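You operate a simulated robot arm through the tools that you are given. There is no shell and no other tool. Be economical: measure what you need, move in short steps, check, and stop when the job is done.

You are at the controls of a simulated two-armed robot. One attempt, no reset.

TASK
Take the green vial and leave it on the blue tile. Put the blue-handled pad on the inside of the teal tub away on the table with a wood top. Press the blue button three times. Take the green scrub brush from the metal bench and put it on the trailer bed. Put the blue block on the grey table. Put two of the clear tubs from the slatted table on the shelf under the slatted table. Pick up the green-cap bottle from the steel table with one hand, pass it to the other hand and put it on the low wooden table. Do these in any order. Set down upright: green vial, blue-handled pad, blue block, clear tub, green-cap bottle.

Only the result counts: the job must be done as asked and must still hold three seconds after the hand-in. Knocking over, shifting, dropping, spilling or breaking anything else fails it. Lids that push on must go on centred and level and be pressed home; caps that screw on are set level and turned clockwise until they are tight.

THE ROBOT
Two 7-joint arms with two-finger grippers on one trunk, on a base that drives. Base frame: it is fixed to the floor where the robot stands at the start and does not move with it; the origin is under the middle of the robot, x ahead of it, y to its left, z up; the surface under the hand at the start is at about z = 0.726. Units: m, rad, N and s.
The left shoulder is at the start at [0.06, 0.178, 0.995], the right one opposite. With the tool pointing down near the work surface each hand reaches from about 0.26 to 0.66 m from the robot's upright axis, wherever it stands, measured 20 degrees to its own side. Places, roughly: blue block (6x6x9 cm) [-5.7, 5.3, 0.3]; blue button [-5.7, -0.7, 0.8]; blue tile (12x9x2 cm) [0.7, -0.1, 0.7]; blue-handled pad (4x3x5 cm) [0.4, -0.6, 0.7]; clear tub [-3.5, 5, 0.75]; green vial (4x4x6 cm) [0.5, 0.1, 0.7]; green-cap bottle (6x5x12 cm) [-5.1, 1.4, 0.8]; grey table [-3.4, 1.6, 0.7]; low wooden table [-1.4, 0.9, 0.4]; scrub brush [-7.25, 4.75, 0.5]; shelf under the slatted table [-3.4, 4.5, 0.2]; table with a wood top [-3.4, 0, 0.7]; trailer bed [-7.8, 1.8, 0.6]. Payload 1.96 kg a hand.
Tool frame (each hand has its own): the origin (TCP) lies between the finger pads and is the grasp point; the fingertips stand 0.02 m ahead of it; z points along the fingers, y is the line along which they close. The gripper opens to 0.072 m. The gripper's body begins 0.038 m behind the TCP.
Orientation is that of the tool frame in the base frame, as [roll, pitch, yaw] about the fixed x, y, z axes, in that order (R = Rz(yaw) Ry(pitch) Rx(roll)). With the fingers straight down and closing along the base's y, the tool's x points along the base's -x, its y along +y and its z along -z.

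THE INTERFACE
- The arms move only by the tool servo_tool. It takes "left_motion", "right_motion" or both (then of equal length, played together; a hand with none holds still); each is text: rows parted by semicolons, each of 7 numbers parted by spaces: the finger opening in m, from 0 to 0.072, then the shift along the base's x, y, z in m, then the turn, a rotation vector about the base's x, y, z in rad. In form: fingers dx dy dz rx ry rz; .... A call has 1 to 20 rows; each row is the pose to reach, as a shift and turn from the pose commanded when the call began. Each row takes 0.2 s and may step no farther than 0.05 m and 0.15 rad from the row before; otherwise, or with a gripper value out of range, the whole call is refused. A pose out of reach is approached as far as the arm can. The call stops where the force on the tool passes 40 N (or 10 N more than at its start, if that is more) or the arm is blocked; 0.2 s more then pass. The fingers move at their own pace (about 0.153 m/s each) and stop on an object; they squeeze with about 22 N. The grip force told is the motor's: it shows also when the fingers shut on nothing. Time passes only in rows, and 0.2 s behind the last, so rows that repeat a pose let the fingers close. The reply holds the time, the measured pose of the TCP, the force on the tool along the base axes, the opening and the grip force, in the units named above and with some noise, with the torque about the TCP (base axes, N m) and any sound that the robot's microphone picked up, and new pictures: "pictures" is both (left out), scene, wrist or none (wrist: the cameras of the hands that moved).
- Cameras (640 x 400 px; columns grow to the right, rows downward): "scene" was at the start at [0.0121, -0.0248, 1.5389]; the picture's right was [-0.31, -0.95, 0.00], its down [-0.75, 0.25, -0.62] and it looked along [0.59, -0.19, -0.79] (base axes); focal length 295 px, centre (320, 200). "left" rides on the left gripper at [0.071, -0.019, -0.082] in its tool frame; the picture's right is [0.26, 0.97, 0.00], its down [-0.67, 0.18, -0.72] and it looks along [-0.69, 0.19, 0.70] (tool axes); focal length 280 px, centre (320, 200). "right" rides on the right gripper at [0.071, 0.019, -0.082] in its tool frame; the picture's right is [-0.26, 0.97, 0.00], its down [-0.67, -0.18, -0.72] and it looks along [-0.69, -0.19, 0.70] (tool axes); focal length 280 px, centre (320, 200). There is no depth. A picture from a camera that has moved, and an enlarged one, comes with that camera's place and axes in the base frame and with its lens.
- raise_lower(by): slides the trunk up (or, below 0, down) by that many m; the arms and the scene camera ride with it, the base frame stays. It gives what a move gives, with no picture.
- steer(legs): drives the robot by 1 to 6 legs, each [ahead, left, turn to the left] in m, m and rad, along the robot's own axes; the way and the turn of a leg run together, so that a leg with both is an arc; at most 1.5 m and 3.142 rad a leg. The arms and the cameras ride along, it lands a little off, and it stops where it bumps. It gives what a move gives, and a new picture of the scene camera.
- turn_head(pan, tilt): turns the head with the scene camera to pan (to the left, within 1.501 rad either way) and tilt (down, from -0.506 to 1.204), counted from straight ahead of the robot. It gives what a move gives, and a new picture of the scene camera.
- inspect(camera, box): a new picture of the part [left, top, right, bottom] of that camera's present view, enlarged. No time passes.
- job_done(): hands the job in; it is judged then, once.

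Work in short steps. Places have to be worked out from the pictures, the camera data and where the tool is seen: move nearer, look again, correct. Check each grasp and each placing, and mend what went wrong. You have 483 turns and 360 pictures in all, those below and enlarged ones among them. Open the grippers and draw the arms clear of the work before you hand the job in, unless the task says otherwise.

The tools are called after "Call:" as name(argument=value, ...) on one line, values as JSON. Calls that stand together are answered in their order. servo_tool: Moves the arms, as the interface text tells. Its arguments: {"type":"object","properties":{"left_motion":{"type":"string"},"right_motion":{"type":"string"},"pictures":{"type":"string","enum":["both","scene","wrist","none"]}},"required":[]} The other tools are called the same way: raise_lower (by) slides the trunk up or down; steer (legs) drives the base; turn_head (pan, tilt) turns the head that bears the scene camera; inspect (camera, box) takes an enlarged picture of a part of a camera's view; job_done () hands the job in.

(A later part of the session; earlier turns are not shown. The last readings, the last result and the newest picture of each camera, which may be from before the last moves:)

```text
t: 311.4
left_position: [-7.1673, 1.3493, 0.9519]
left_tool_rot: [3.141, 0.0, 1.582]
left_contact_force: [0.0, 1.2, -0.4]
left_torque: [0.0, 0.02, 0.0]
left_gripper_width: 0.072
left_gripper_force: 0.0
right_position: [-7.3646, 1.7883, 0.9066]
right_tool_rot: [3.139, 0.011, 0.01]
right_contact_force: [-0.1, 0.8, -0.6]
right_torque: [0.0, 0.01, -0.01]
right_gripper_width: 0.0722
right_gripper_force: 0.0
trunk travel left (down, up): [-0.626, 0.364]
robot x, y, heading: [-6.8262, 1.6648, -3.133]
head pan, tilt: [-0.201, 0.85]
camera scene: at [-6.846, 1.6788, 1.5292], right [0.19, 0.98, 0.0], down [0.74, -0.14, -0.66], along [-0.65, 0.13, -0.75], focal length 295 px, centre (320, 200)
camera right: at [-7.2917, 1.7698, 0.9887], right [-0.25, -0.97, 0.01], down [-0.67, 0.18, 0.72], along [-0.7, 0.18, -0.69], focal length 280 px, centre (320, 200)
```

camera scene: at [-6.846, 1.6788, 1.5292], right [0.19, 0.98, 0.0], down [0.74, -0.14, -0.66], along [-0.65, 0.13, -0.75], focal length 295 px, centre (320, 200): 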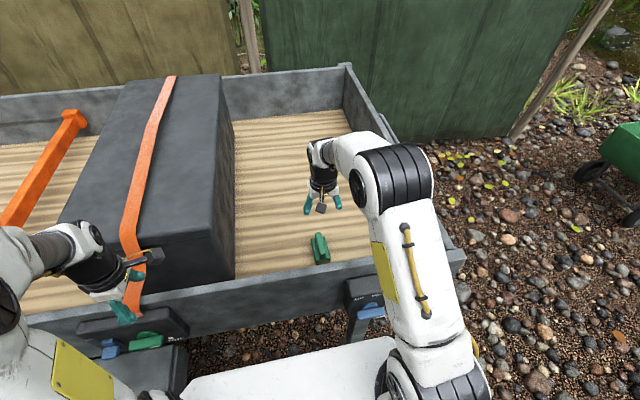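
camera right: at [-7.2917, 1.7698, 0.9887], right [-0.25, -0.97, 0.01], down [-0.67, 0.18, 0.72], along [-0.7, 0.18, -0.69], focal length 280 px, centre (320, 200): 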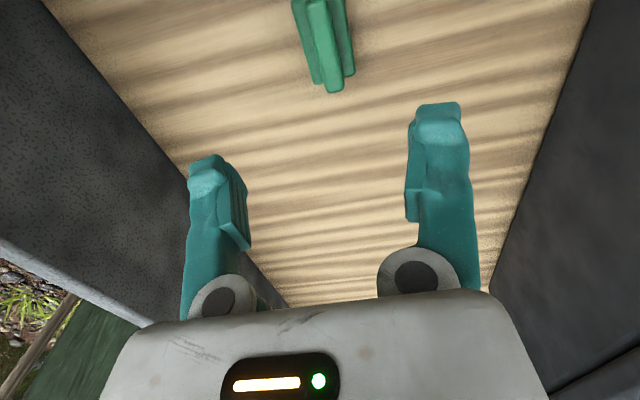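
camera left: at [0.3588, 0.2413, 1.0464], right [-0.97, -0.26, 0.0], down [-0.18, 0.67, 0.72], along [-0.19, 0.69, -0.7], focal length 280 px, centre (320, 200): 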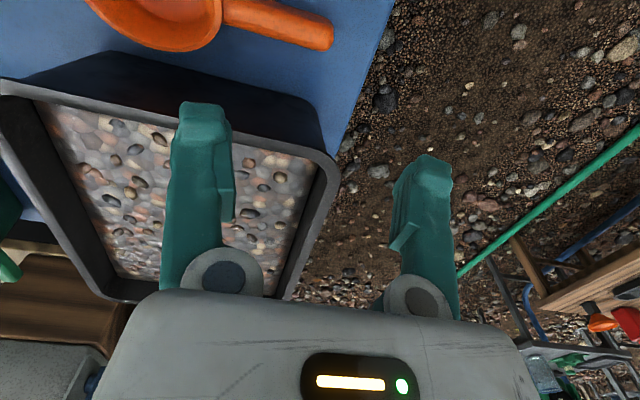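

The brush is on the bed. Next the button: pull the hand in, back away from the trailer and turn to face east.

Call:
servo_tool(right_motion="0.072 0.03 0.01 0.03 0 0 0; 0.072 0.06 0.03 0.06 0 0 0; 0.072 0.1 0.05 0.07 0 0 0; 0.04 0.1 0.05 0.07 0 0 0", pictures="none")

Call:
steer(legs=[[-0.42, 0, 0], [0, 0, 3.1]])

Call:
turn_head(pan=-0.8, tilt=0.5)

```text
t: 312.4
left_position: [-7.1681, 1.3493, 0.9514]
left_tool_rot: [3.141, -0.002, 1.578]
left_contact_force: [0.0, 0.0, 0.7]
left_torque: [-0.02, -0.02, -0.01]
left_gripper_width: 0.0717
left_gripper_force: 0.1
right_position: [-7.264, 1.8384, 0.9772]
right_tool_rot: [3.14, 0.01, 0.011]
right_contact_force: [-0.3, -0.4, -0.1]
right_torque: [-0.01, -0.01, -0.01]
right_gripper_width: 0.04
right_gripper_force: 0.0
trunk travel left (down, up): [-0.626, 0.364]
robot x, y, heading: [-6.8285, 1.6647, -3.136]
head pan, tilt: [-0.201, 0.85]
```

```text
t: 322.2
left_position: [-6.0518, 1.956, 0.9521]
left_tool_rot: [3.14, 0.001, -1.642]
left_contact_force: [-0.4, 0.4, -0.4]
left_torque: [-0.03, 0.03, 0.0]
left_gripper_width: 0.072
left_gripper_force: 0.1
right_position: [-5.9924, 1.4608, 0.9767]
right_tool_rot: [3.137, 0.009, 3.073]
right_contact_force: [0.2, -0.3, 0.0]
right_torque: [0.0, -0.02, 0.01]
right_gripper_width: 0.0399
right_gripper_force: 0.0
trunk travel left (down, up): [-0.626, 0.364]
robot x, y, heading: [-6.414, 1.6708, -0.065]
head pan, tilt: [-0.201, 0.85]
camera scene: at [-6.3951, 1.6506, 1.5292], right [-0.27, -0.96, 0.0], down [-0.72, 0.2, -0.66], along [0.64, -0.18, -0.75], focal length 295 px, centre (320, 200)
```

scene: 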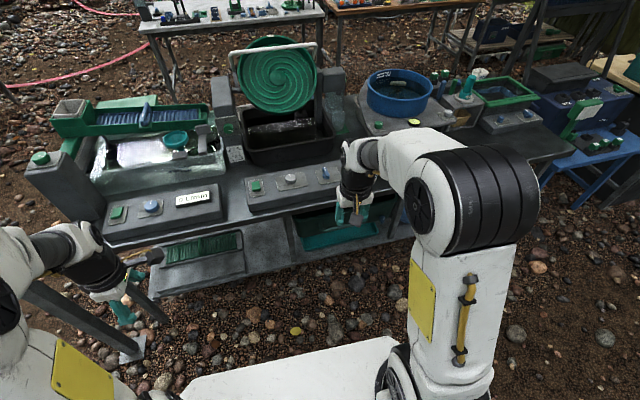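

```text
t: 323.2
left_position: [-6.052, 1.9573, 0.951]
left_tool_rot: [-3.14, -0.001, -1.641]
left_contact_force: [-0.6, -0.1, -0.8]
left_torque: [-0.03, 0.01, 0.01]
left_gripper_width: 0.0721
left_gripper_force: 0.0
right_position: [-5.9925, 1.4607, 0.9765]
right_tool_rot: [3.138, 0.008, 3.073]
right_contact_force: [-1.0, 0.6, 0.7]
right_torque: [0.0, -0.05, 0.01]
right_gripper_width: 0.0399
right_gripper_force: 0.1
trunk travel left (down, up): [-0.626, 0.364]
robot x, y, heading: [-6.4087, 1.6705, -0.068]
head pan, tilt: [-0.799, 0.499]
camera scene: at [-6.4117, 1.602, 1.5591], right [-0.76, -0.65, 0.0], down [-0.31, 0.37, -0.88], along [0.57, -0.67, -0.48], focal length 295 px, centre (320, 200)
```

scene: 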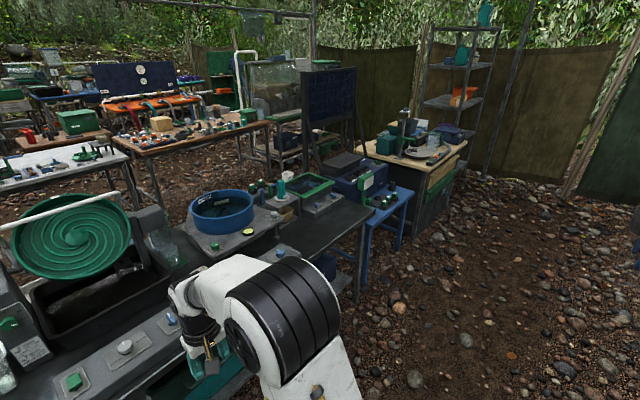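

The corridor south is clear. I'll strafe right 2.35 m to face the desk.

Call:
steer(legs=[[0, 0, 0.066], [0, -1.2, 0], [0, -1.15, 0]])

Call:
turn_head(pan=0, tilt=0.8)

```text
t: 335.2
left_position: [-6.0664, -0.369, 0.9522]
left_tool_rot: [-3.142, -0.001, -1.565]
left_contact_force: [0.3, -0.1, 0.0]
left_torque: [0.0, 0.06, 0.0]
left_gripper_width: 0.0717
left_gripper_force: 0.1
right_position: [-5.9695, -0.8589, 0.9763]
right_tool_rot: [3.137, 0.007, -3.134]
right_contact_force: [0.0, -0.6, -0.3]
right_torque: [-0.02, -0.02, 0.02]
right_gripper_width: 0.0399
right_gripper_force: 0.1
trunk travel left (down, up): [-0.626, 0.364]
robot x, y, heading: [-6.4019, -0.6893, 0.006]
head pan, tilt: [-0.799, 0.499]
camera scene: at [-6.3985, -0.7507, 1.5592], right [-0.71, -0.7, 0.0], down [-0.34, 0.34, -0.88], along [0.62, -0.63, -0.48], focal length 295 px, centre (320, 200)
```

scene: 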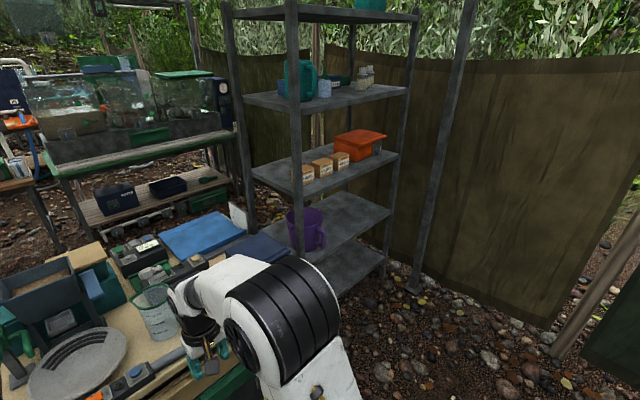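

```text
t: 336.3
left_position: [-6.0662, -0.3688, 0.9519]
left_tool_rot: [3.141, 0.0, -1.566]
left_contact_force: [0.1, 0.2, -1.3]
left_torque: [0.01, 0.0, -0.03]
left_gripper_width: 0.0721
left_gripper_force: 0.0
right_position: [-5.9693, -0.8591, 0.9764]
right_tool_rot: [3.138, 0.008, -3.133]
right_contact_force: [-0.4, -0.3, -0.4]
right_torque: [0.0, -0.01, 0.01]
right_gripper_width: 0.04
right_gripper_force: 0.1
trunk travel left (down, up): [-0.626, 0.364]
robot x, y, heading: [-6.4008, -0.6846, 0.006]
head pan, tilt: [0.0, 0.799]
camera scene: at [-6.3816, -0.6852, 1.5332], right [0.01, -1.0, 0.0], down [-0.72, 0.0, -0.7], along [0.7, 0.0, -0.72], focal length 295 px, centre (320, 200)
```

scene: 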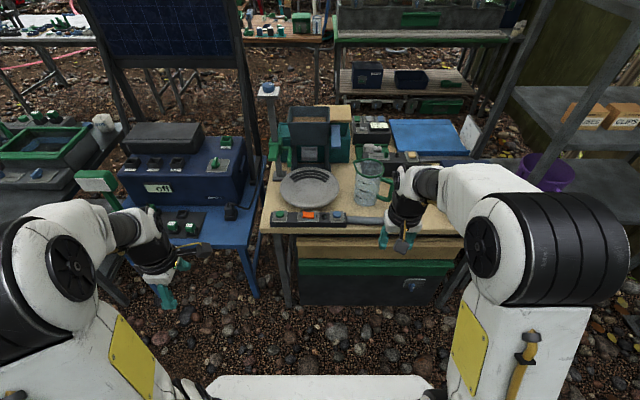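

There's a small control strip with coloured buttons on the desk's west edge. Zoom in.

Call:
inspect(camera="scene", box=[255, 170, 385, 240])

```text
4.92 times, centred on (320, 205) of scene
camera zoom: at [-6.3816, -0.6852, 1.5332], right [0.01, -1.0, 0.0], down [-0.72, 0.0, -0.7], along [0.7, 0.0, -0.72], focal length 1451 px, centre (320, 175)
```

zoom: 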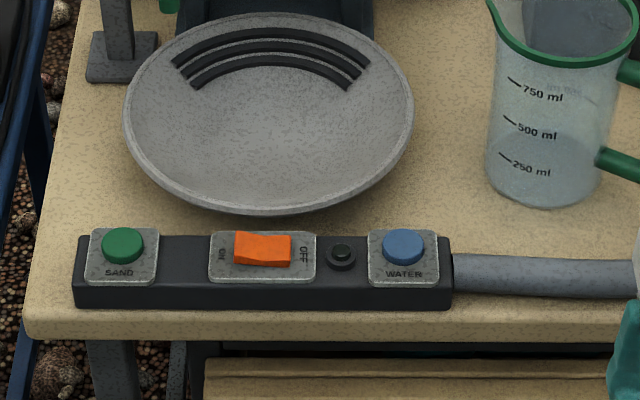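

The blue "WATER" button is at about (-5.743, -0.740). I'll drive 0.12 m closer and move the closed right fingers above it.

Call:
steer(legs=[[0.12, 0, 0]])

Call:
servo_tool(right_motion="0 0 0.03 0 0 0 0; 0 0.01 0.06 0 0 0 0; 0 0.03 0.09 -0.02 0 0 0; 0 0.06 0.11 -0.04 0 0 0; 0 0.09 0.12 -0.07 0 0 0; 0 0.105 0.12 -0.09 0 0 0; 0 0.105 0.12 -0.09 0 0 0")

```text
t: 337.5
left_position: [-5.9465, -0.3692, 0.9505]
left_tool_rot: [3.141, 0.0, -1.565]
left_contact_force: [0.4, -0.1, 0.5]
left_torque: [0.03, 0.01, 0.02]
left_gripper_width: 0.072
left_gripper_force: 0.0
right_position: [-5.85, -0.8582, 0.9774]
right_tool_rot: [3.137, 0.011, -3.133]
right_contact_force: [-1.0, 0.2, -0.5]
right_torque: [0.02, 0.01, -0.01]
right_gripper_width: 0.0403
right_gripper_force: 0.1
trunk travel left (down, up): [-0.626, 0.364]
robot x, y, heading: [-6.2809, -0.6829, 0.004]
head pan, tilt: [0.0, 0.799]
camera scene: at [-6.2614, -0.6844, 1.5332], right [0.01, -1.0, 0.0], down [-0.72, 0.0, -0.7], along [0.7, 0.0, -0.72], focal length 295 px, centre (320, 200)
```

scene: 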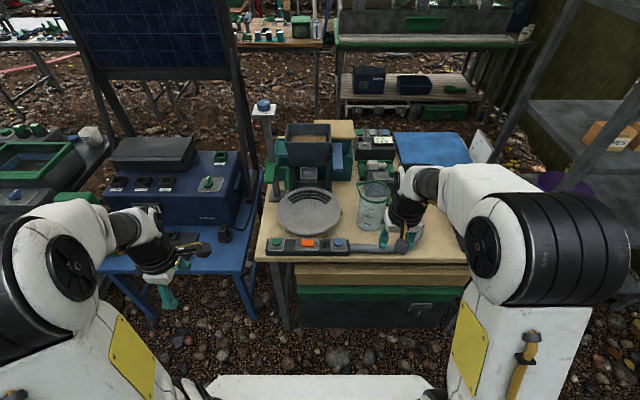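

```text
t: 339.1
left_position: [-5.9472, -0.3681, 0.9526]
left_tool_rot: [3.142, -0.001, -1.564]
left_contact_force: [0.3, 0.0, -0.5]
left_torque: [0.01, 0.02, -0.02]
left_gripper_width: 0.0719
left_gripper_force: 0.2
right_position: [-5.7446, -0.7372, 0.8876]
right_tool_rot: [3.14, 0.014, -3.134]
right_contact_force: [-0.3, -0.2, -0.4]
right_torque: [0.04, 0.0, 0.0]
right_gripper_width: 0.0001
right_gripper_force: 21.9
trunk travel left (down, up): [-0.626, 0.364]
robot x, y, heading: [-6.2836, -0.6869, 0.008]
head pan, tilt: [0.0, 0.799]
camera scene: at [-6.2623, -0.6843, 1.5332], right [0.01, -1.0, 0.0], down [-0.72, 0.0, -0.7], along [0.7, 0.0, -0.72], focal length 295 px, centre (320, 200)
camera right: at [-5.816, -0.7191, 0.9685], right [0.25, 0.97, 0.01], down [0.67, -0.18, 0.72], along [0.7, -0.18, -0.69], focal length 280 px, centre (320, 200)
```

scene: 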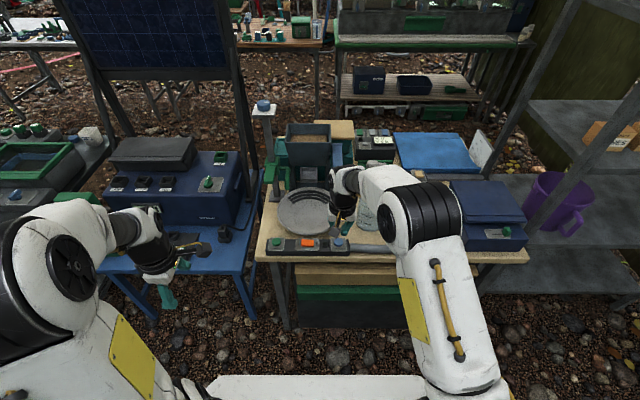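
right: 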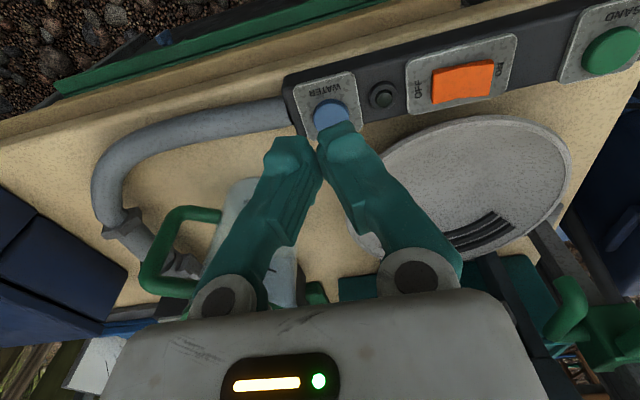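

Refined: button top at (-5.727, -0.735, 0.805). I'll centre and descend to just above contact, then press gradually.

Call:
servo_tool(right_motion="0 0.017 0.002 -0.02 0 0 0; 0 0.017 0.002 -0.045 0 0 0; 0 0.017 0.002 -0.055 0 0 0; 0 0.017 0.002 -0.06 0 0 0; 0 0.017 0.002 -0.063 0 0 0; 0 0.017 0.002 -0.063 0 0 0", pictures="wrist")

```text
t: 340.5
left_position: [-5.9464, -0.368, 0.9512]
left_tool_rot: [3.139, 0.0, -1.567]
left_contact_force: [0.7, -0.9, 0.5]
left_torque: [0.01, -0.01, 0.01]
left_gripper_width: 0.0721
left_gripper_force: 0.1
right_position: [-5.7282, -0.7373, 0.8245]
right_tool_rot: [3.14, 0.01, -3.133]
right_contact_force: [-0.1, -0.8, 0.1]
right_torque: [0.02, 0.02, 0.01]
right_gripper_width: 0.0
right_gripper_force: 22.0
trunk travel left (down, up): [-0.626, 0.364]
robot x, y, heading: [-6.2813, -0.6827, 0.011]
head pan, tilt: [0.0, 0.799]
camera right: at [-5.7993, -0.7179, 0.9054], right [0.25, 0.97, 0.01], down [0.67, -0.18, 0.72], along [0.7, -0.18, -0.69], focal length 280 px, centre (320, 200)
```

right: 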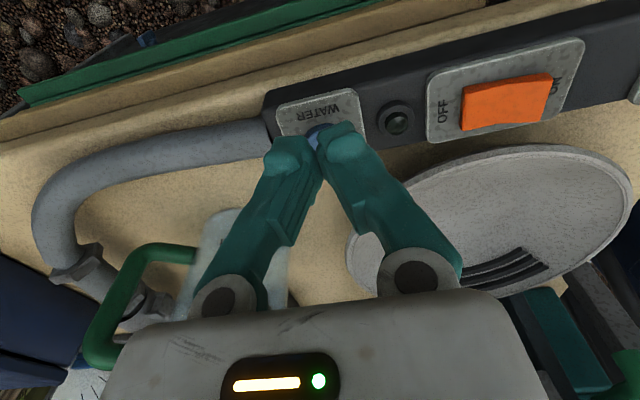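

Over the button with no contact yet. Press down in small increments.

Call:
servo_tool(right_motion="0 0 0 -0.003 0 0 0; 0 0 0 -0.006 0 0 0; 0 0 0 -0.009 0 0 0; 0 0 0 -0.012 0 0 0", pictures="none")

```text
t: 341.5
left_position: [-5.9461, -0.3684, 0.9515]
left_tool_rot: [-3.14, -0.001, -1.566]
left_contact_force: [0.2, 0.4, 0.1]
left_torque: [0.02, 0.02, -0.02]
left_gripper_width: 0.0721
left_gripper_force: 0.1
right_position: [-5.7287, -0.7374, 0.8125]
right_tool_rot: [3.138, 0.009, -3.131]
right_contact_force: [-0.6, -1.0, -0.4]
right_torque: [0.0, 0.0, -0.01]
right_gripper_width: 0.0003
right_gripper_force: 21.9
trunk travel left (down, up): [-0.626, 0.364]
robot x, y, heading: [-6.2852, -0.6834, 0.005]
head pan, tilt: [0.0, 0.799]
```

Call:
servo_tool(right_motion="0 0 0 -0.003 0 0 0; 0 0 0 -0.006 0 0 0; 0 0 0 -0.009 0 0 0; 0 0 0 -0.009 0 0 0", pictures="wrist")

Call:
inspect(camera="scene", box=[260, 180, 380, 270])

```text
t: 342.5
left_position: [-5.9471, -0.3684, 0.9516]
left_tool_rot: [3.141, 0.0, -1.566]
left_contact_force: [0.1, -0.2, 0.4]
left_torque: [0.0, 0.01, -0.01]
left_gripper_width: 0.0723
left_gripper_force: 0.1
right_position: [-5.7278, -0.7352, 0.8033]
right_tool_rot: [3.137, 0.009, -3.134]
right_contact_force: [-0.6, -0.6, 0.5]
right_torque: [0.04, -0.02, 0.02]
right_gripper_width: 0.0001
right_gripper_force: 22.1
trunk travel left (down, up): [-0.626, 0.364]
robot x, y, heading: [-6.2863, -0.6819, 0.009]
head pan, tilt: [0.0, 0.799]
camera right: at [-5.7992, -0.7178, 0.8843], right [0.25, 0.97, 0.01], down [0.67, -0.18, 0.72], along [0.7, -0.18, -0.69], focal length 280 px, centre (320, 200)
```

right: 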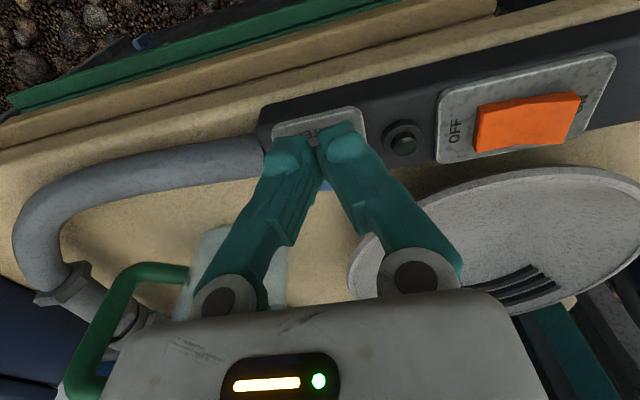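

```text
4.44 times, centred on (320, 225) of scene
camera zoom: at [-6.262, -0.6843, 1.5332], right [0.01, -1.0, 0.0], down [-0.72, 0.0, -0.7], along [0.7, 0.0, -0.72], focal length 1310 px, centre (320, 89)
```

zoom: 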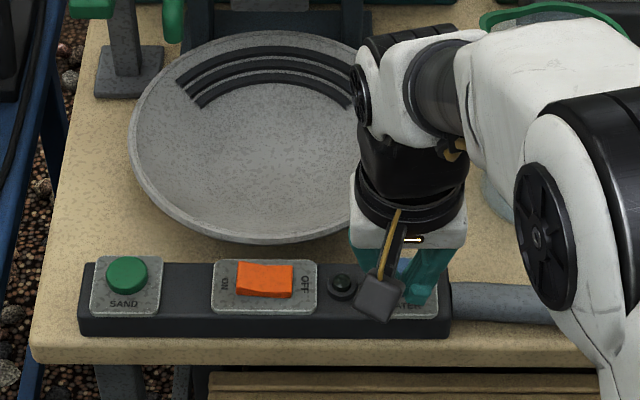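

The tips are over the "WATER" label, about 1.5 cm short of the button. I'll raise, move forward 1.5 cm and check.

Call:
servo_tool(right_motion="0 0 0 0.025 0 0 0; 0 0.015 0 0.025 0 0 0; 0 0.015 0 0.025 0 0 0", pictures="wrist")

Call:
inspect(camera="right", box=[240, 80, 420, 200])

```text
t: 343.3
left_position: [-5.9471, -0.3693, 0.9506]
left_tool_rot: [3.141, 0.0, -1.566]
left_contact_force: [-0.2, -0.1, 0.5]
left_torque: [0.0, 0.02, -0.02]
left_gripper_width: 0.072
left_gripper_force: 0.1
right_position: [-5.7131, -0.7366, 0.8292]
right_tool_rot: [3.138, 0.011, -3.131]
right_contact_force: [1.8, -0.4, -0.5]
right_torque: [0.02, -0.01, -0.02]
right_gripper_width: 0.0001
right_gripper_force: 21.9
trunk travel left (down, up): [-0.626, 0.364]
robot x, y, heading: [-6.2825, -0.6837, 0.008]
head pan, tilt: [0.0, 0.799]
camera right: at [-5.784, -0.7183, 0.9095], right [0.25, 0.97, 0.01], down [0.67, -0.18, 0.72], along [0.7, -0.18, -0.69], focal length 280 px, centre (320, 200)
```

right: 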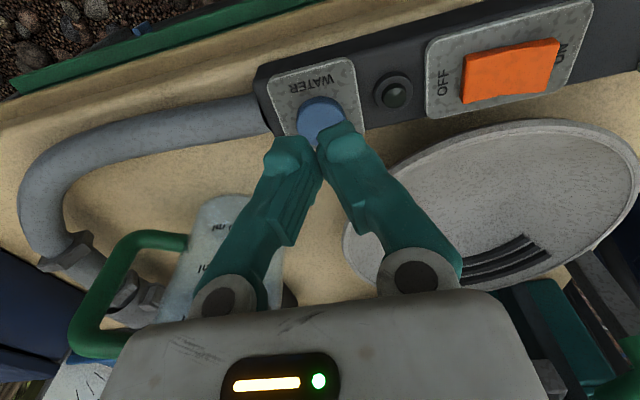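

```text
3.33 times, centred on (330, 140) of right
camera zoom: at [-5.784, -0.7183, 0.9095], right [0.25, 0.97, 0.01], down [0.67, -0.18, 0.72], along [0.7, -0.18, -0.69], focal length 935 px, centre (287, 400)
```

zoom: 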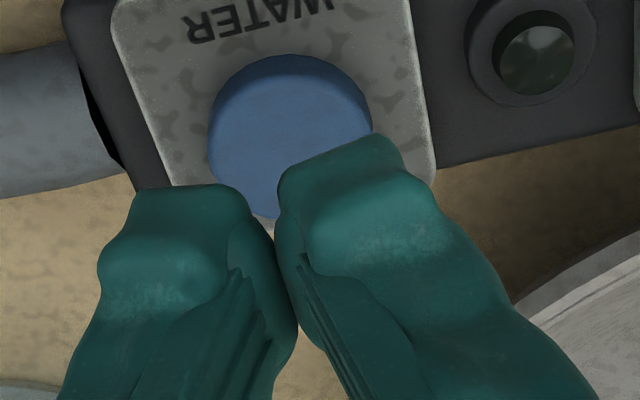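

The button's top is lower than assumed, around z 0.775 at x about -5.709. Move 4 mm forward and descend.

Call:
servo_tool(right_motion="0 0.004 0 -0.01 0 0 0; 0 0.004 0 -0.02 0 0 0; 0 0.004 0 -0.026 0 0 0; 0 0.004 0 -0.029 0 0 0; 0 0.004 0 -0.032 0 0 0; 0 0.004 0 -0.032 0 0 0", pictures="wrist")

```text
t: 344.7
left_position: [-5.9464, -0.369, 0.9508]
left_tool_rot: [-3.14, 0.0, -1.566]
left_contact_force: [0.3, -0.1, -0.3]
left_torque: [0.0, 0.01, 0.02]
left_gripper_width: 0.072
left_gripper_force: 0.0
right_position: [-5.7095, -0.7363, 0.7953]
right_tool_rot: [3.139, 0.009, -3.134]
right_contact_force: [0.5, -0.3, 0.4]
right_torque: [0.01, -0.03, 0.01]
right_gripper_width: 0.0003
right_gripper_force: 21.8
trunk travel left (down, up): [-0.626, 0.364]
robot x, y, heading: [-6.2821, -0.6819, 0.007]
head pan, tilt: [0.0, 0.799]
camera right: at [-5.7804, -0.7183, 0.8773], right [0.25, 0.97, 0.01], down [0.67, -0.18, 0.72], along [0.7, -0.18, -0.69], focal length 280 px, centre (320, 200)
```

right: 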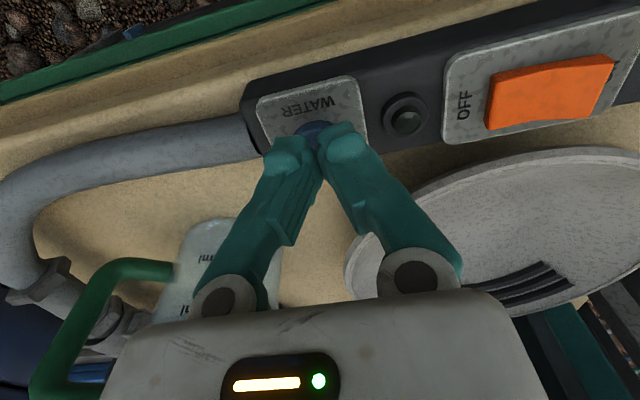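

Call:
servo_tool(right_motion="0 0 0 -0.002 0 0 0; 0 0 0 -0.004 0 0 0; 0 0 0 -0.006 0 0 0; 0 0 0 -0.006 0 0 0", pictures="none")

```text
t: 345.7
left_position: [-5.9478, -0.3674, 0.9518]
left_tool_rot: [-3.14, -0.001, -1.566]
left_contact_force: [0.6, 0.4, 0.2]
left_torque: [-0.02, 0.0, -0.02]
left_gripper_width: 0.0718
left_gripper_force: 0.1
right_position: [-5.7084, -0.7354, 0.7894]
right_tool_rot: [3.139, 0.011, -3.132]
right_contact_force: [-0.1, 0.1, 0.0]
right_torque: [0.01, 0.02, -0.03]
right_gripper_width: 0.0
right_gripper_force: 22.3
trunk travel left (down, up): [-0.626, 0.364]
robot x, y, heading: [-6.2817, -0.6819, 0.012]
head pan, tilt: [0.0, 0.799]
```

Call:
servo_tool(right_motion="0 0 0 -0.002 0 0 0; 0 0 0 -0.004 0 0 0; 0 0 0 -0.006 0 0 0; 0 0 0 -0.008 0 0 0; 0 0 0 -0.008 0 0 0", pictures="wrist")

```text
t: 346.9
left_position: [-5.9463, -0.3677, 0.9516]
left_tool_rot: [-3.141, 0.0, -1.565]
left_contact_force: [0.7, 0.2, 0.3]
left_torque: [0.0, 0.01, -0.03]
left_gripper_width: 0.0718
left_gripper_force: 0.1
right_position: [-5.7083, -0.7366, 0.7822]
right_tool_rot: [3.138, 0.01, -3.132]
right_contact_force: [-0.4, -0.6, -0.4]
right_torque: [-0.03, 0.04, -0.01]
right_gripper_width: 0.0003
right_gripper_force: 22.2
trunk travel left (down, up): [-0.626, 0.364]
robot x, y, heading: [-6.2902, -0.6846, 0.012]
head pan, tilt: [0.0, 0.799]
camera right: at [-5.7803, -0.7179, 0.8633], right [0.25, 0.97, 0.01], down [0.67, -0.18, 0.72], along [0.7, -0.18, -0.69], focal length 280 px, centre (320, 200)
```

right: 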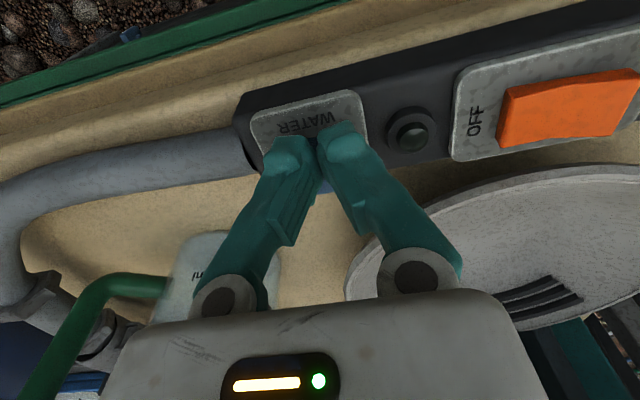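

The button must be lower still, z about 0.745 at x about -5.687. Raise, shift 2.2 cm forward and descend again.

Call:
servo_tool(right_motion="0 0 0 0.015 0 0 0; 0 0.022 -0.001 0.015 0 0 0; 0 0.022 -0.001 0 0 0 0; 0 0.022 -0.001 -0.005 0 0 0; 0 0.022 -0.001 -0.008 0 0 0; 0 0.022 -0.001 -0.008 0 0 0", pictures="wrist")

```text
t: 348.3
left_position: [-5.948, -0.3681, 0.9525]
left_tool_rot: [3.141, 0.001, -1.565]
left_contact_force: [0.4, 0.0, -0.2]
left_torque: [0.01, -0.01, -0.02]
left_gripper_width: 0.0722
left_gripper_force: 0.0
right_position: [-5.687, -0.7375, 0.775]
right_tool_rot: [3.136, 0.013, -3.133]
right_contact_force: [2.5, -0.6, 10.9]
right_torque: [-0.02, -0.02, 0.02]
right_gripper_width: 0.006
right_gripper_force: 30.0
right hand out of reach, approached as far as the arm can: row 2
trunk travel left (down, up): [-0.626, 0.364]
robot x, y, heading: [-6.2791, -0.681, 0.004]
head pan, tilt: [0.0, 0.799]
heard: click
camera right: at [-5.7585, -0.7193, 0.8564], right [0.25, 0.97, 0.01], down [0.67, -0.18, 0.72], along [0.7, -0.18, -0.69], focal length 280 px, centre (320, 200)
```

right: 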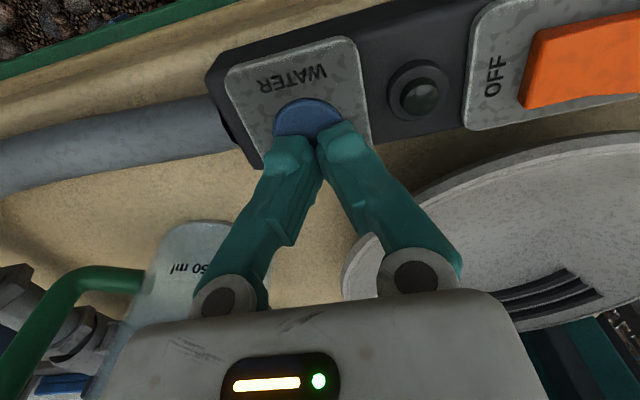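

A click was heard: press one. Raise to release, centre slightly, and press again.

Call:
servo_tool(right_motion="0 0 0 0.01 0 0 0; 0 -0.004 0 0.02 0 0 0; 0 -0.004 0 0.02 0 0 0", pictures="none")

Call:
servo_tool(right_motion="0 0 0 -0.01 0 0 0; 0 0 0 -0.016 0 0 0; 0 0 0 -0.019 0 0 0; 0 0 0 -0.021 0 0 0; 0 0 0 -0.021 0 0 0", pictures="none")

```text
t: 349.1
left_position: [-5.9466, -0.3696, 0.951]
left_tool_rot: [3.141, 0.001, -1.566]
left_contact_force: [0.5, 0.0, -0.6]
left_torque: [0.01, -0.01, -0.04]
left_gripper_width: 0.072
left_gripper_force: 0.1
right_position: [-5.6905, -0.7374, 0.7932]
right_tool_rot: [3.14, 0.009, -3.133]
right_contact_force: [-0.5, 0.0, -1.5]
right_torque: [0.01, 0.01, -0.02]
right_gripper_width: 0.0
right_gripper_force: 29.7
trunk travel left (down, up): [-0.626, 0.364]
robot x, y, heading: [-6.2822, -0.6822, 0.006]
head pan, tilt: [0.0, 0.799]
```

```text
t: 350.3
left_position: [-5.9476, -0.3675, 0.9526]
left_tool_rot: [3.141, 0.001, -1.567]
left_contact_force: [-0.9, -0.3, -1.2]
left_torque: [0.0, 0.0, 0.02]
left_gripper_width: 0.072
left_gripper_force: 0.0
right_position: [-5.691, -0.7369, 0.774]
right_tool_rot: [3.138, 0.014, -3.133]
right_contact_force: [3.8, -1.7, 13.6]
right_torque: [-0.01, -0.01, 0.01]
right_gripper_width: 0.006
right_gripper_force: 29.9
trunk travel left (down, up): [-0.626, 0.364]
robot x, y, heading: [-6.2787, -0.6849, 0.005]
head pan, tilt: [0.0, 0.799]
heard: click
```

Second click. Release and press a third time.

Call:
servo_tool(right_motion="0 0 0 0.01 0 0 0; 0 0 0 0.02 0 0 0; 0 0 0 0.02 0 0 0", pictures="none")

Call:
servo_tool(right_motion="0 0 0 -0.01 0 0 0; 0 0 0 -0.016 0 0 0; 0 0 0 -0.019 0 0 0; 0 0 0 -0.021 0 0 0; 0 0 0 -0.021 0 0 0", pictures="none")

```text
t: 351.1
left_position: [-5.9469, -0.3682, 0.952]
left_tool_rot: [-3.14, -0.001, -1.566]
left_contact_force: [0.7, -0.8, 0.3]
left_torque: [0.0, -0.04, -0.04]
left_gripper_width: 0.0722
left_gripper_force: 0.1
right_position: [-5.6924, -0.7367, 0.7915]
right_tool_rot: [3.141, 0.008, -3.132]
right_contact_force: [0.0, 0.6, -0.1]
right_torque: [0.0, 0.01, -0.02]
right_gripper_width: 0.0002
right_gripper_force: 30.1
trunk travel left (down, up): [-0.626, 0.364]
robot x, y, heading: [-6.2841, -0.6803, 0.004]
head pan, tilt: [0.0, 0.799]
```

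```text
t: 352.3
left_position: [-5.9479, -0.3685, 0.9519]
left_tool_rot: [-3.141, -0.001, -1.565]
left_contact_force: [0.0, 0.3, -0.2]
left_torque: [0.0, 0.02, 0.02]
left_gripper_width: 0.0723
left_gripper_force: 0.2
right_position: [-5.6918, -0.7371, 0.7747]
right_tool_rot: [3.137, 0.015, -3.133]
right_contact_force: [3.1, -2.3, 14.7]
right_torque: [-0.07, -0.04, -0.01]
right_gripper_width: 0.0061
right_gripper_force: 30.0
trunk travel left (down, up): [-0.626, 0.364]
robot x, y, heading: [-6.2806, -0.6824, 0.001]
head pan, tilt: [0.0, 0.799]
heard: click
```

Three clicks in total. Retract the hand and head north towards the blue block.

Call:
servo_tool(right_motion="0 0 0 0.03 0 0 0; 0 0 0 0.08 0 0 0; 0 -0.02 -0.01 0.12 0 0 0; 0 -0.06 -0.03 0.15 0 0 0; 0.03 -0.1 -0.05 0.18 0 0 0; 0.03 -0.14 -0.07 0.2 0 0 0", pictures="none")

Call:
steer(legs=[[-0.12, 0, 0], [0, 1.3, 0], [0, 1.3, 0], [0, 1.1, 0]])

Call:
turn_head(pan=0.9, tilt=0.6)

```text
refused: row 4 steps farther than a row can; nothing moved
```

```text
t: 368.5
left_position: [-6.0596, 2.7276, 0.9512]
left_tool_rot: [3.14, -0.001, -1.578]
left_contact_force: [0.5, 0.5, 0.2]
left_torque: [-0.01, -0.04, -0.02]
left_gripper_width: 0.0719
left_gripper_force: 0.1
right_position: [-5.8087, 2.3453, 0.7719]
right_tool_rot: [-3.127, 0.005, 3.132]
right_contact_force: [2.2, -6.0, -1.2]
right_torque: [0.43, 0.22, -0.17]
right_gripper_width: 0.0
right_gripper_force: 29.5
trunk travel left (down, up): [-0.626, 0.364]
robot x, y, heading: [-6.4008, 2.4161, -0.007]
head pan, tilt: [0.0, 0.799]
stopped in leg 4: the force on the tool passed its limit at 94 N (the readings are from after the stop); the commanded pose is now the measured one
camera scene: at [-6.3782, 2.4159, 1.5331], right [-0.01, -1.0, 0.0], down [-0.72, 0.0, -0.7], along [0.7, 0.0, -0.72], focal length 295 px, centre (320, 200)
```

scene: 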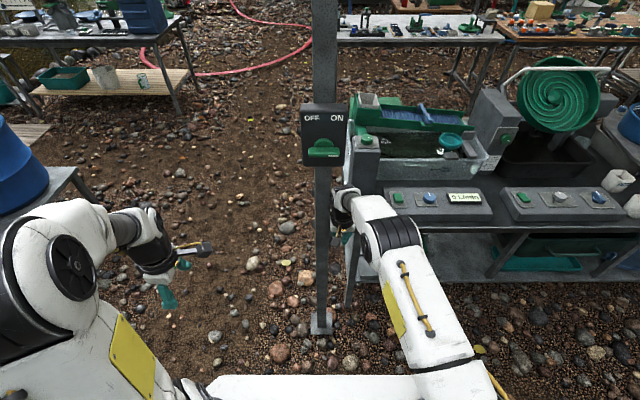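

```text
t: 369.7
left_position: [-6.0599, 2.7275, 0.9523]
left_tool_rot: [-3.141, 0.002, -1.576]
left_contact_force: [-0.4, 1.1, 0.0]
left_torque: [0.01, -0.03, -0.01]
left_gripper_width: 0.0719
left_gripper_force: 0.0
right_position: [-5.8092, 2.3455, 0.7711]
right_tool_rot: [-3.13, 0.005, 3.133]
right_contact_force: [1.0, -7.6, -0.1]
right_torque: [0.79, 0.14, -0.11]
right_gripper_width: 0.0
right_gripper_force: 29.4
trunk travel left (down, up): [-0.626, 0.364]
robot x, y, heading: [-6.4014, 2.4164, 0.002]
head pan, tilt: [0.901, 0.6]
camera scene: at [-6.404, 2.4831, 1.5502], right [0.78, -0.63, 0.0], down [-0.35, -0.44, -0.83], along [0.52, 0.64, -0.56], focal length 295 px, centre (320, 200)
```

scene: 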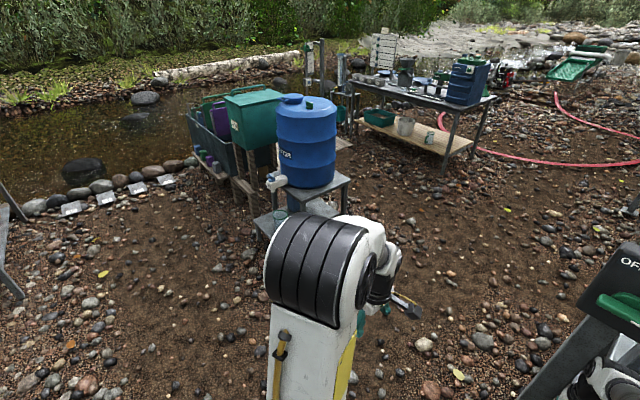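

My retract was refused, but the drive still ran with the hand extended, until it touched the canopy post. I'll pull the hand away from the post and up, then check whether anything was disturbed.

Call:
servo_tool(right_motion="0 0 -0.015 0 0 0 0; 0 -0.04 -0.02 0.01 0 0 0; 0 -0.08 -0.02 0.03 0 0 0; 0 -0.1 -0.03 0.07 0 0 0; 0 -0.12 -0.06 0.1 0 0 0; 0 -0.14 -0.09 0.13 0 0 0; 0 -0.16 -0.12 0.16 0 0 0; 0.03 -0.16 -0.16 0.18 0 0 0", pictures="none")

Call:
turn_head(pan=-0.9, tilt=0.5)

```text
t: 371.5
left_position: [-6.0601, 2.7263, 0.952]
left_tool_rot: [-3.141, 0.0, -1.575]
left_contact_force: [0.2, 0.6, -0.2]
left_torque: [0.0, -0.01, -0.03]
left_gripper_width: 0.0721
left_gripper_force: 0.0
right_position: [-5.9685, 2.1849, 0.9523]
right_tool_rot: [-3.13, 0.002, 3.134]
right_contact_force: [0.5, -0.7, 0.5]
right_torque: [-0.01, 0.02, 0.01]
right_gripper_width: 0.0301
right_gripper_force: 0.0
trunk travel left (down, up): [-0.626, 0.364]
robot x, y, heading: [-6.4013, 2.4208, -0.007]
head pan, tilt: [0.901, 0.6]
```

```text
t: 373.3
left_position: [-6.0597, 2.7275, 0.9522]
left_tool_rot: [-3.141, -0.001, -1.577]
left_contact_force: [0.3, 0.8, -0.2]
left_torque: [-0.01, 0.03, 0.01]
left_gripper_width: 0.0719
left_gripper_force: 0.0
right_position: [-5.9672, 2.1869, 0.9529]
right_tool_rot: [-3.129, 0.006, 3.134]
right_contact_force: [0.3, 0.9, 0.0]
right_torque: [-0.02, -0.03, 0.01]
right_gripper_width: 0.03
right_gripper_force: 0.1
trunk travel left (down, up): [-0.626, 0.364]
robot x, y, heading: [-6.4, 2.418, -0.005]
head pan, tilt: [-0.901, 0.499]
camera scene: at [-6.4033, 2.3443, 1.5592], right [-0.79, -0.62, 0.0], down [-0.3, 0.38, -0.88], along [0.54, -0.69, -0.48], focal length 295 px, centre (320, 200)
```

scene: 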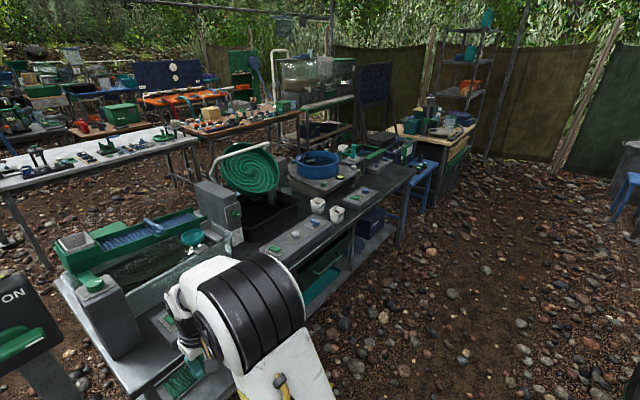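

I'll zoom in on the strip that the hand passed.

Call:
inspect(camera="scene", box=[230, 110, 480, 290])

```text
2.22 times, centred on (355, 200) of scene
camera zoom: at [-6.4033, 2.3443, 1.5592], right [-0.79, -0.62, 0.0], down [-0.3, 0.38, -0.88], along [0.54, -0.69, -0.48], focal length 655 px, centre (242, 200)
```

zoom: 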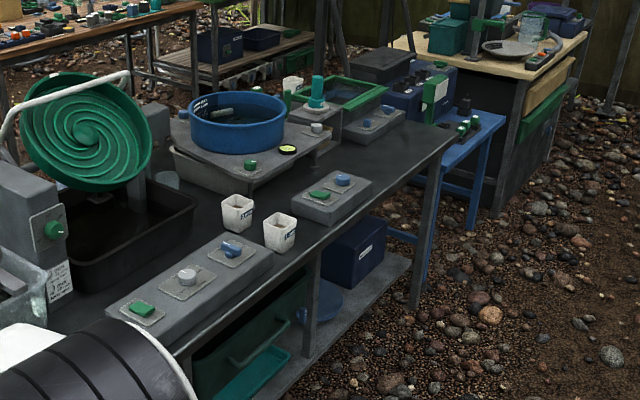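

Everything along the way looks undisturbed. Now strafe north to y about 4.9, hands in.

Call:
steer(legs=[[-0.15, 0, 0], [0, 1.3, 0], [0, 1.2, 0]])

Call:
turn_head(pan=0.2, tilt=0.75)

```text
t: 386.4
left_position: [-6.1902, 5.2117, 0.9521]
left_tool_rot: [-3.141, 0.0, -1.581]
left_contact_force: [0.0, 0.4, -0.2]
left_torque: [-0.01, -0.02, 0.01]
left_gripper_width: 0.0721
left_gripper_force: 0.1
right_position: [-6.0989, 4.6707, 0.9516]
right_tool_rot: [-3.126, 0.004, 3.129]
right_contact_force: [-0.2, -0.3, -0.3]
right_torque: [0.01, -0.01, 0.01]
right_gripper_width: 0.0299
right_gripper_force: 0.2
trunk travel left (down, up): [-0.626, 0.364]
robot x, y, heading: [-6.5298, 4.9057, -0.01]
head pan, tilt: [-0.901, 0.499]
camera scene: at [-6.5342, 4.8312, 1.5592], right [-0.79, -0.61, 0.0], down [-0.29, 0.38, -0.88], along [0.54, -0.69, -0.48], focal length 295 px, centre (320, 200)
```

scene: 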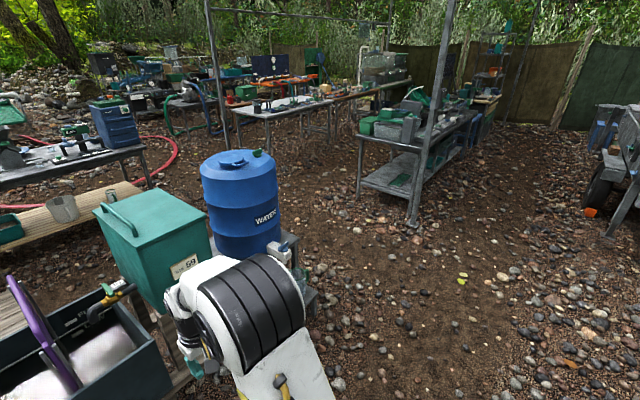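

```text
t: 387.8
left_position: [-6.1899, 5.2124, 0.9512]
left_tool_rot: [3.141, -0.003, -1.582]
left_contact_force: [-0.4, 0.3, 0.1]
left_torque: [-0.02, -0.02, 0.02]
left_gripper_width: 0.0722
left_gripper_force: 0.0
right_position: [-6.099, 4.671, 0.9532]
right_tool_rot: [-3.128, 0.004, 3.13]
right_contact_force: [0.4, -0.6, 1.0]
right_torque: [0.01, 0.0, -0.01]
right_gripper_width: 0.0299
right_gripper_force: 0.0
trunk travel left (down, up): [-0.626, 0.364]
robot x, y, heading: [-6.534, 4.9047, -0.012]
head pan, tilt: [0.201, 0.75]
camera scene: at [-6.5086, 4.9184, 1.5372], right [0.19, -0.98, 0.0], down [-0.67, -0.13, -0.73], along [0.72, 0.14, -0.68], focal length 295 px, centre (320, 200)
```

scene: 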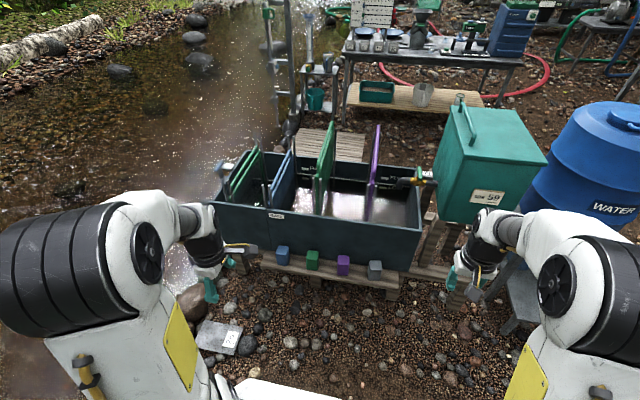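

The blue block is on the plank before the tank. Zoom in.

Call:
inspect(camera="scene", box=[220, 190, 420, 310])

```text
3.20 times, centred on (320, 250) of scene
camera zoom: at [-6.5086, 4.9184, 1.5372], right [0.19, -0.98, 0.0], down [-0.67, -0.13, -0.73], along [0.72, 0.14, -0.68], focal length 943 px, centre (320, 40)
```

zoom: 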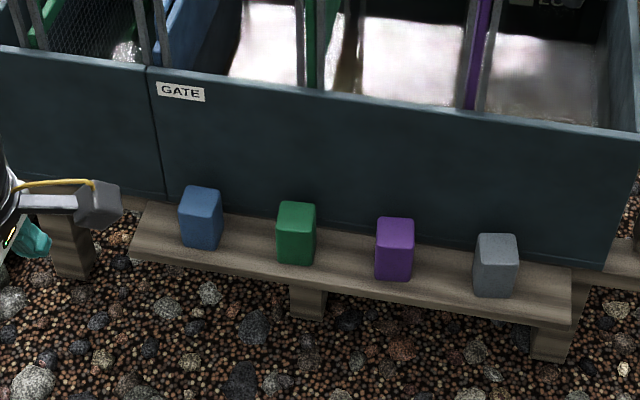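

The block centre is about (-5.654, 5.276, 0.30), with the tank wall 5 cm behind it. I'll straighten the left hand's yaw and tuck the right arm in.

Call:
servo_tool(left_motion="0.072 0 0 0 0 0 -0.142; 0.072 0 0 0 0 0 -0.284; 0.072 0 0 0 0 0 -0.426; 0.072 0 0 0 0 0 -0.568; 0.072 0 0 0 0 0 -0.71; 0.072 0 0 0 0 0 -0.852; 0.072 0 0 0 0 0 -0.994; 0.072 0 0 0 0 0 -1.136; 0.072 0 0 0 0 0 -1.278; 0.072 0 0 0 0 0 -1.42; 0.072 0 0 0 0 0 -1.56; 0.072 0 0 0 0 0 -1.56", right_motion="0.03 -0.03 -0.01 0 0 0 0; 0.03 -0.06 -0.02 0.01 0 0 0; 0.03 -0.09 -0.03 0.02 0 0 0; 0.03 -0.12 -0.05 0.02 0 0 0; 0.03 -0.12 -0.05 0.02 0 0 0; 0.03 -0.12 -0.05 0.02 0 0 0; 0.03 -0.12 -0.05 0.02 0 0 0; 0.03 -0.12 -0.05 0.02 0 0 0; 0.03 -0.12 -0.05 0.02 0 0 0; 0.03 -0.12 -0.05 0.02 0 0 0; 0.03 -0.12 -0.05 0.02 0 0 0; 0.03 -0.12 -0.05 0.02 0 0 0", pictures="none")

```text
t: 390.4
left_position: [-6.189, 5.2123, 0.9522]
left_tool_rot: [3.141, 0.0, 3.139]
left_contact_force: [0.4, -0.2, 0.7]
left_torque: [0.03, 0.0, -0.01]
left_gripper_width: 0.0719
left_gripper_force: 0.0
right_position: [-6.2187, 4.6201, 0.9716]
right_tool_rot: [-3.129, 0.006, 3.129]
right_contact_force: [0.7, 0.6, 0.3]
right_torque: [0.02, 0.0, 0.0]
right_gripper_width: 0.0298
right_gripper_force: 0.1
trunk travel left (down, up): [-0.626, 0.364]
robot x, y, heading: [-6.5298, 4.9043, -0.009]
head pan, tilt: [0.201, 0.75]
```

Drive in 0.38 m and then lower the trunk.

Call:
steer(legs=[[0.36, 0.12, 0]])

Call:
raise_lower(by=-0.4)

```text
t: 392.8
left_position: [-5.8249, 5.3308, 0.9502]
left_tool_rot: [-3.141, -0.002, -3.141]
left_contact_force: [-0.2, -0.1, -0.8]
left_torque: [-0.02, -0.01, -0.03]
left_gripper_width: 0.0719
left_gripper_force: 0.0
right_position: [-5.855, 4.7387, 0.9719]
right_tool_rot: [-3.128, 0.004, 3.129]
right_contact_force: [0.6, -0.7, -0.6]
right_torque: [0.01, 0.04, -0.03]
right_gripper_width: 0.0302
right_gripper_force: 0.0
trunk travel left (down, up): [-0.626, 0.364]
robot x, y, heading: [-6.168, 5.0216, -0.01]
head pan, tilt: [0.201, 0.75]
camera scene: at [-6.144, 5.0358, 1.5372], right [0.19, -0.98, 0.0], down [-0.67, -0.13, -0.73], along [0.72, 0.14, -0.68], focal length 295 px, centre (320, 200)
```

scene: 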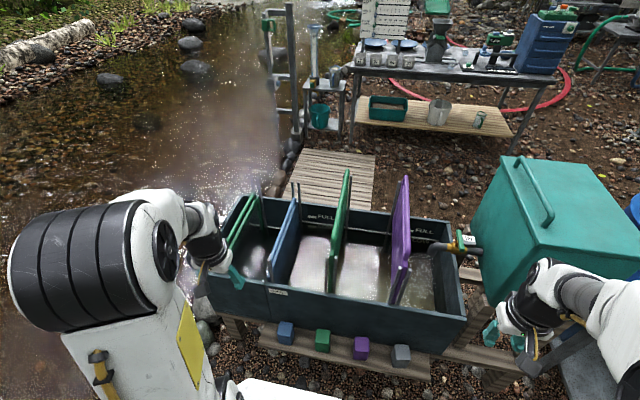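

```text
t: 396.6
left_position: [-5.8249, 5.3301, 0.5507]
left_tool_rot: [-3.141, -0.002, -3.139]
left_contact_force: [-1.0, 0.0, -0.4]
left_torque: [-0.03, 0.0, -0.01]
left_gripper_width: 0.0719
left_gripper_force: 0.0
right_position: [-5.8557, 4.7384, 0.5715]
right_tool_rot: [-3.129, 0.006, 3.131]
right_contact_force: [-0.4, 0.1, 0.3]
right_torque: [0.04, 0.02, -0.05]
right_gripper_width: 0.0302
right_gripper_force: 0.0
trunk travel left (down, up): [-0.226, 0.764]
robot x, y, heading: [-6.1659, 5.0234, -0.011]
head pan, tilt: [0.201, 0.75]
```

Move the left hand near the block with a slight forward tilt, and look.

Call:
servo_tool(left_motion="0.072 0.02 -0.015 -0.01 0 -0.06 0; 0.072 0.04 -0.03 -0.02 0 -0.12 0; 0.072 0.07 -0.045 -0.035 0 -0.18 0; 0.072 0.1 -0.055 -0.05 0 -0.25 0; 0.072 0.1 -0.055 -0.05 0 -0.25 0")

```text
t: 397.8
left_position: [-5.7253, 5.2754, 0.5009]
left_tool_rot: [3.141, 0.25, -3.14]
left_contact_force: [0.7, -0.8, -0.3]
left_torque: [0.02, -0.01, 0.0]
left_gripper_width: 0.072
left_gripper_force: 0.2
right_position: [-5.8554, 4.7379, 0.5717]
right_tool_rot: [-3.128, 0.006, 3.129]
right_contact_force: [0.3, -0.6, -0.1]
right_torque: [0.0, 0.02, 0.0]
right_gripper_width: 0.0301
right_gripper_force: 0.0
trunk travel left (down, up): [-0.226, 0.764]
robot x, y, heading: [-6.1658, 5.0188, -0.009]
head pan, tilt: [0.201, 0.75]
camera scene: at [-6.1445, 5.0356, 1.1372], right [0.19, -0.98, 0.0], down [-0.67, -0.13, -0.73], along [0.72, 0.14, -0.68], focal length 295 px, centre (320, 200)
camera left: at [-5.813, 5.2556, 0.5618], right [-0.26, 0.96, -0.06], down [0.48, 0.18, 0.86], along [0.84, 0.19, -0.51], focal length 280 px, centre (320, 200)
```

scene: 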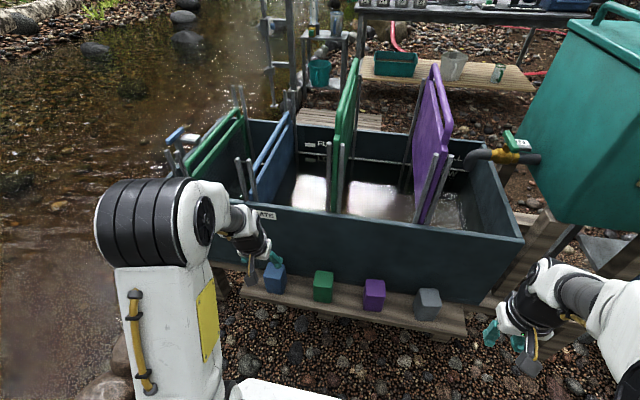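
left: 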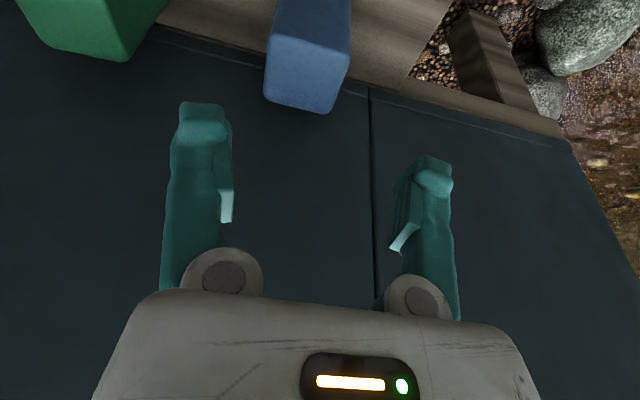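

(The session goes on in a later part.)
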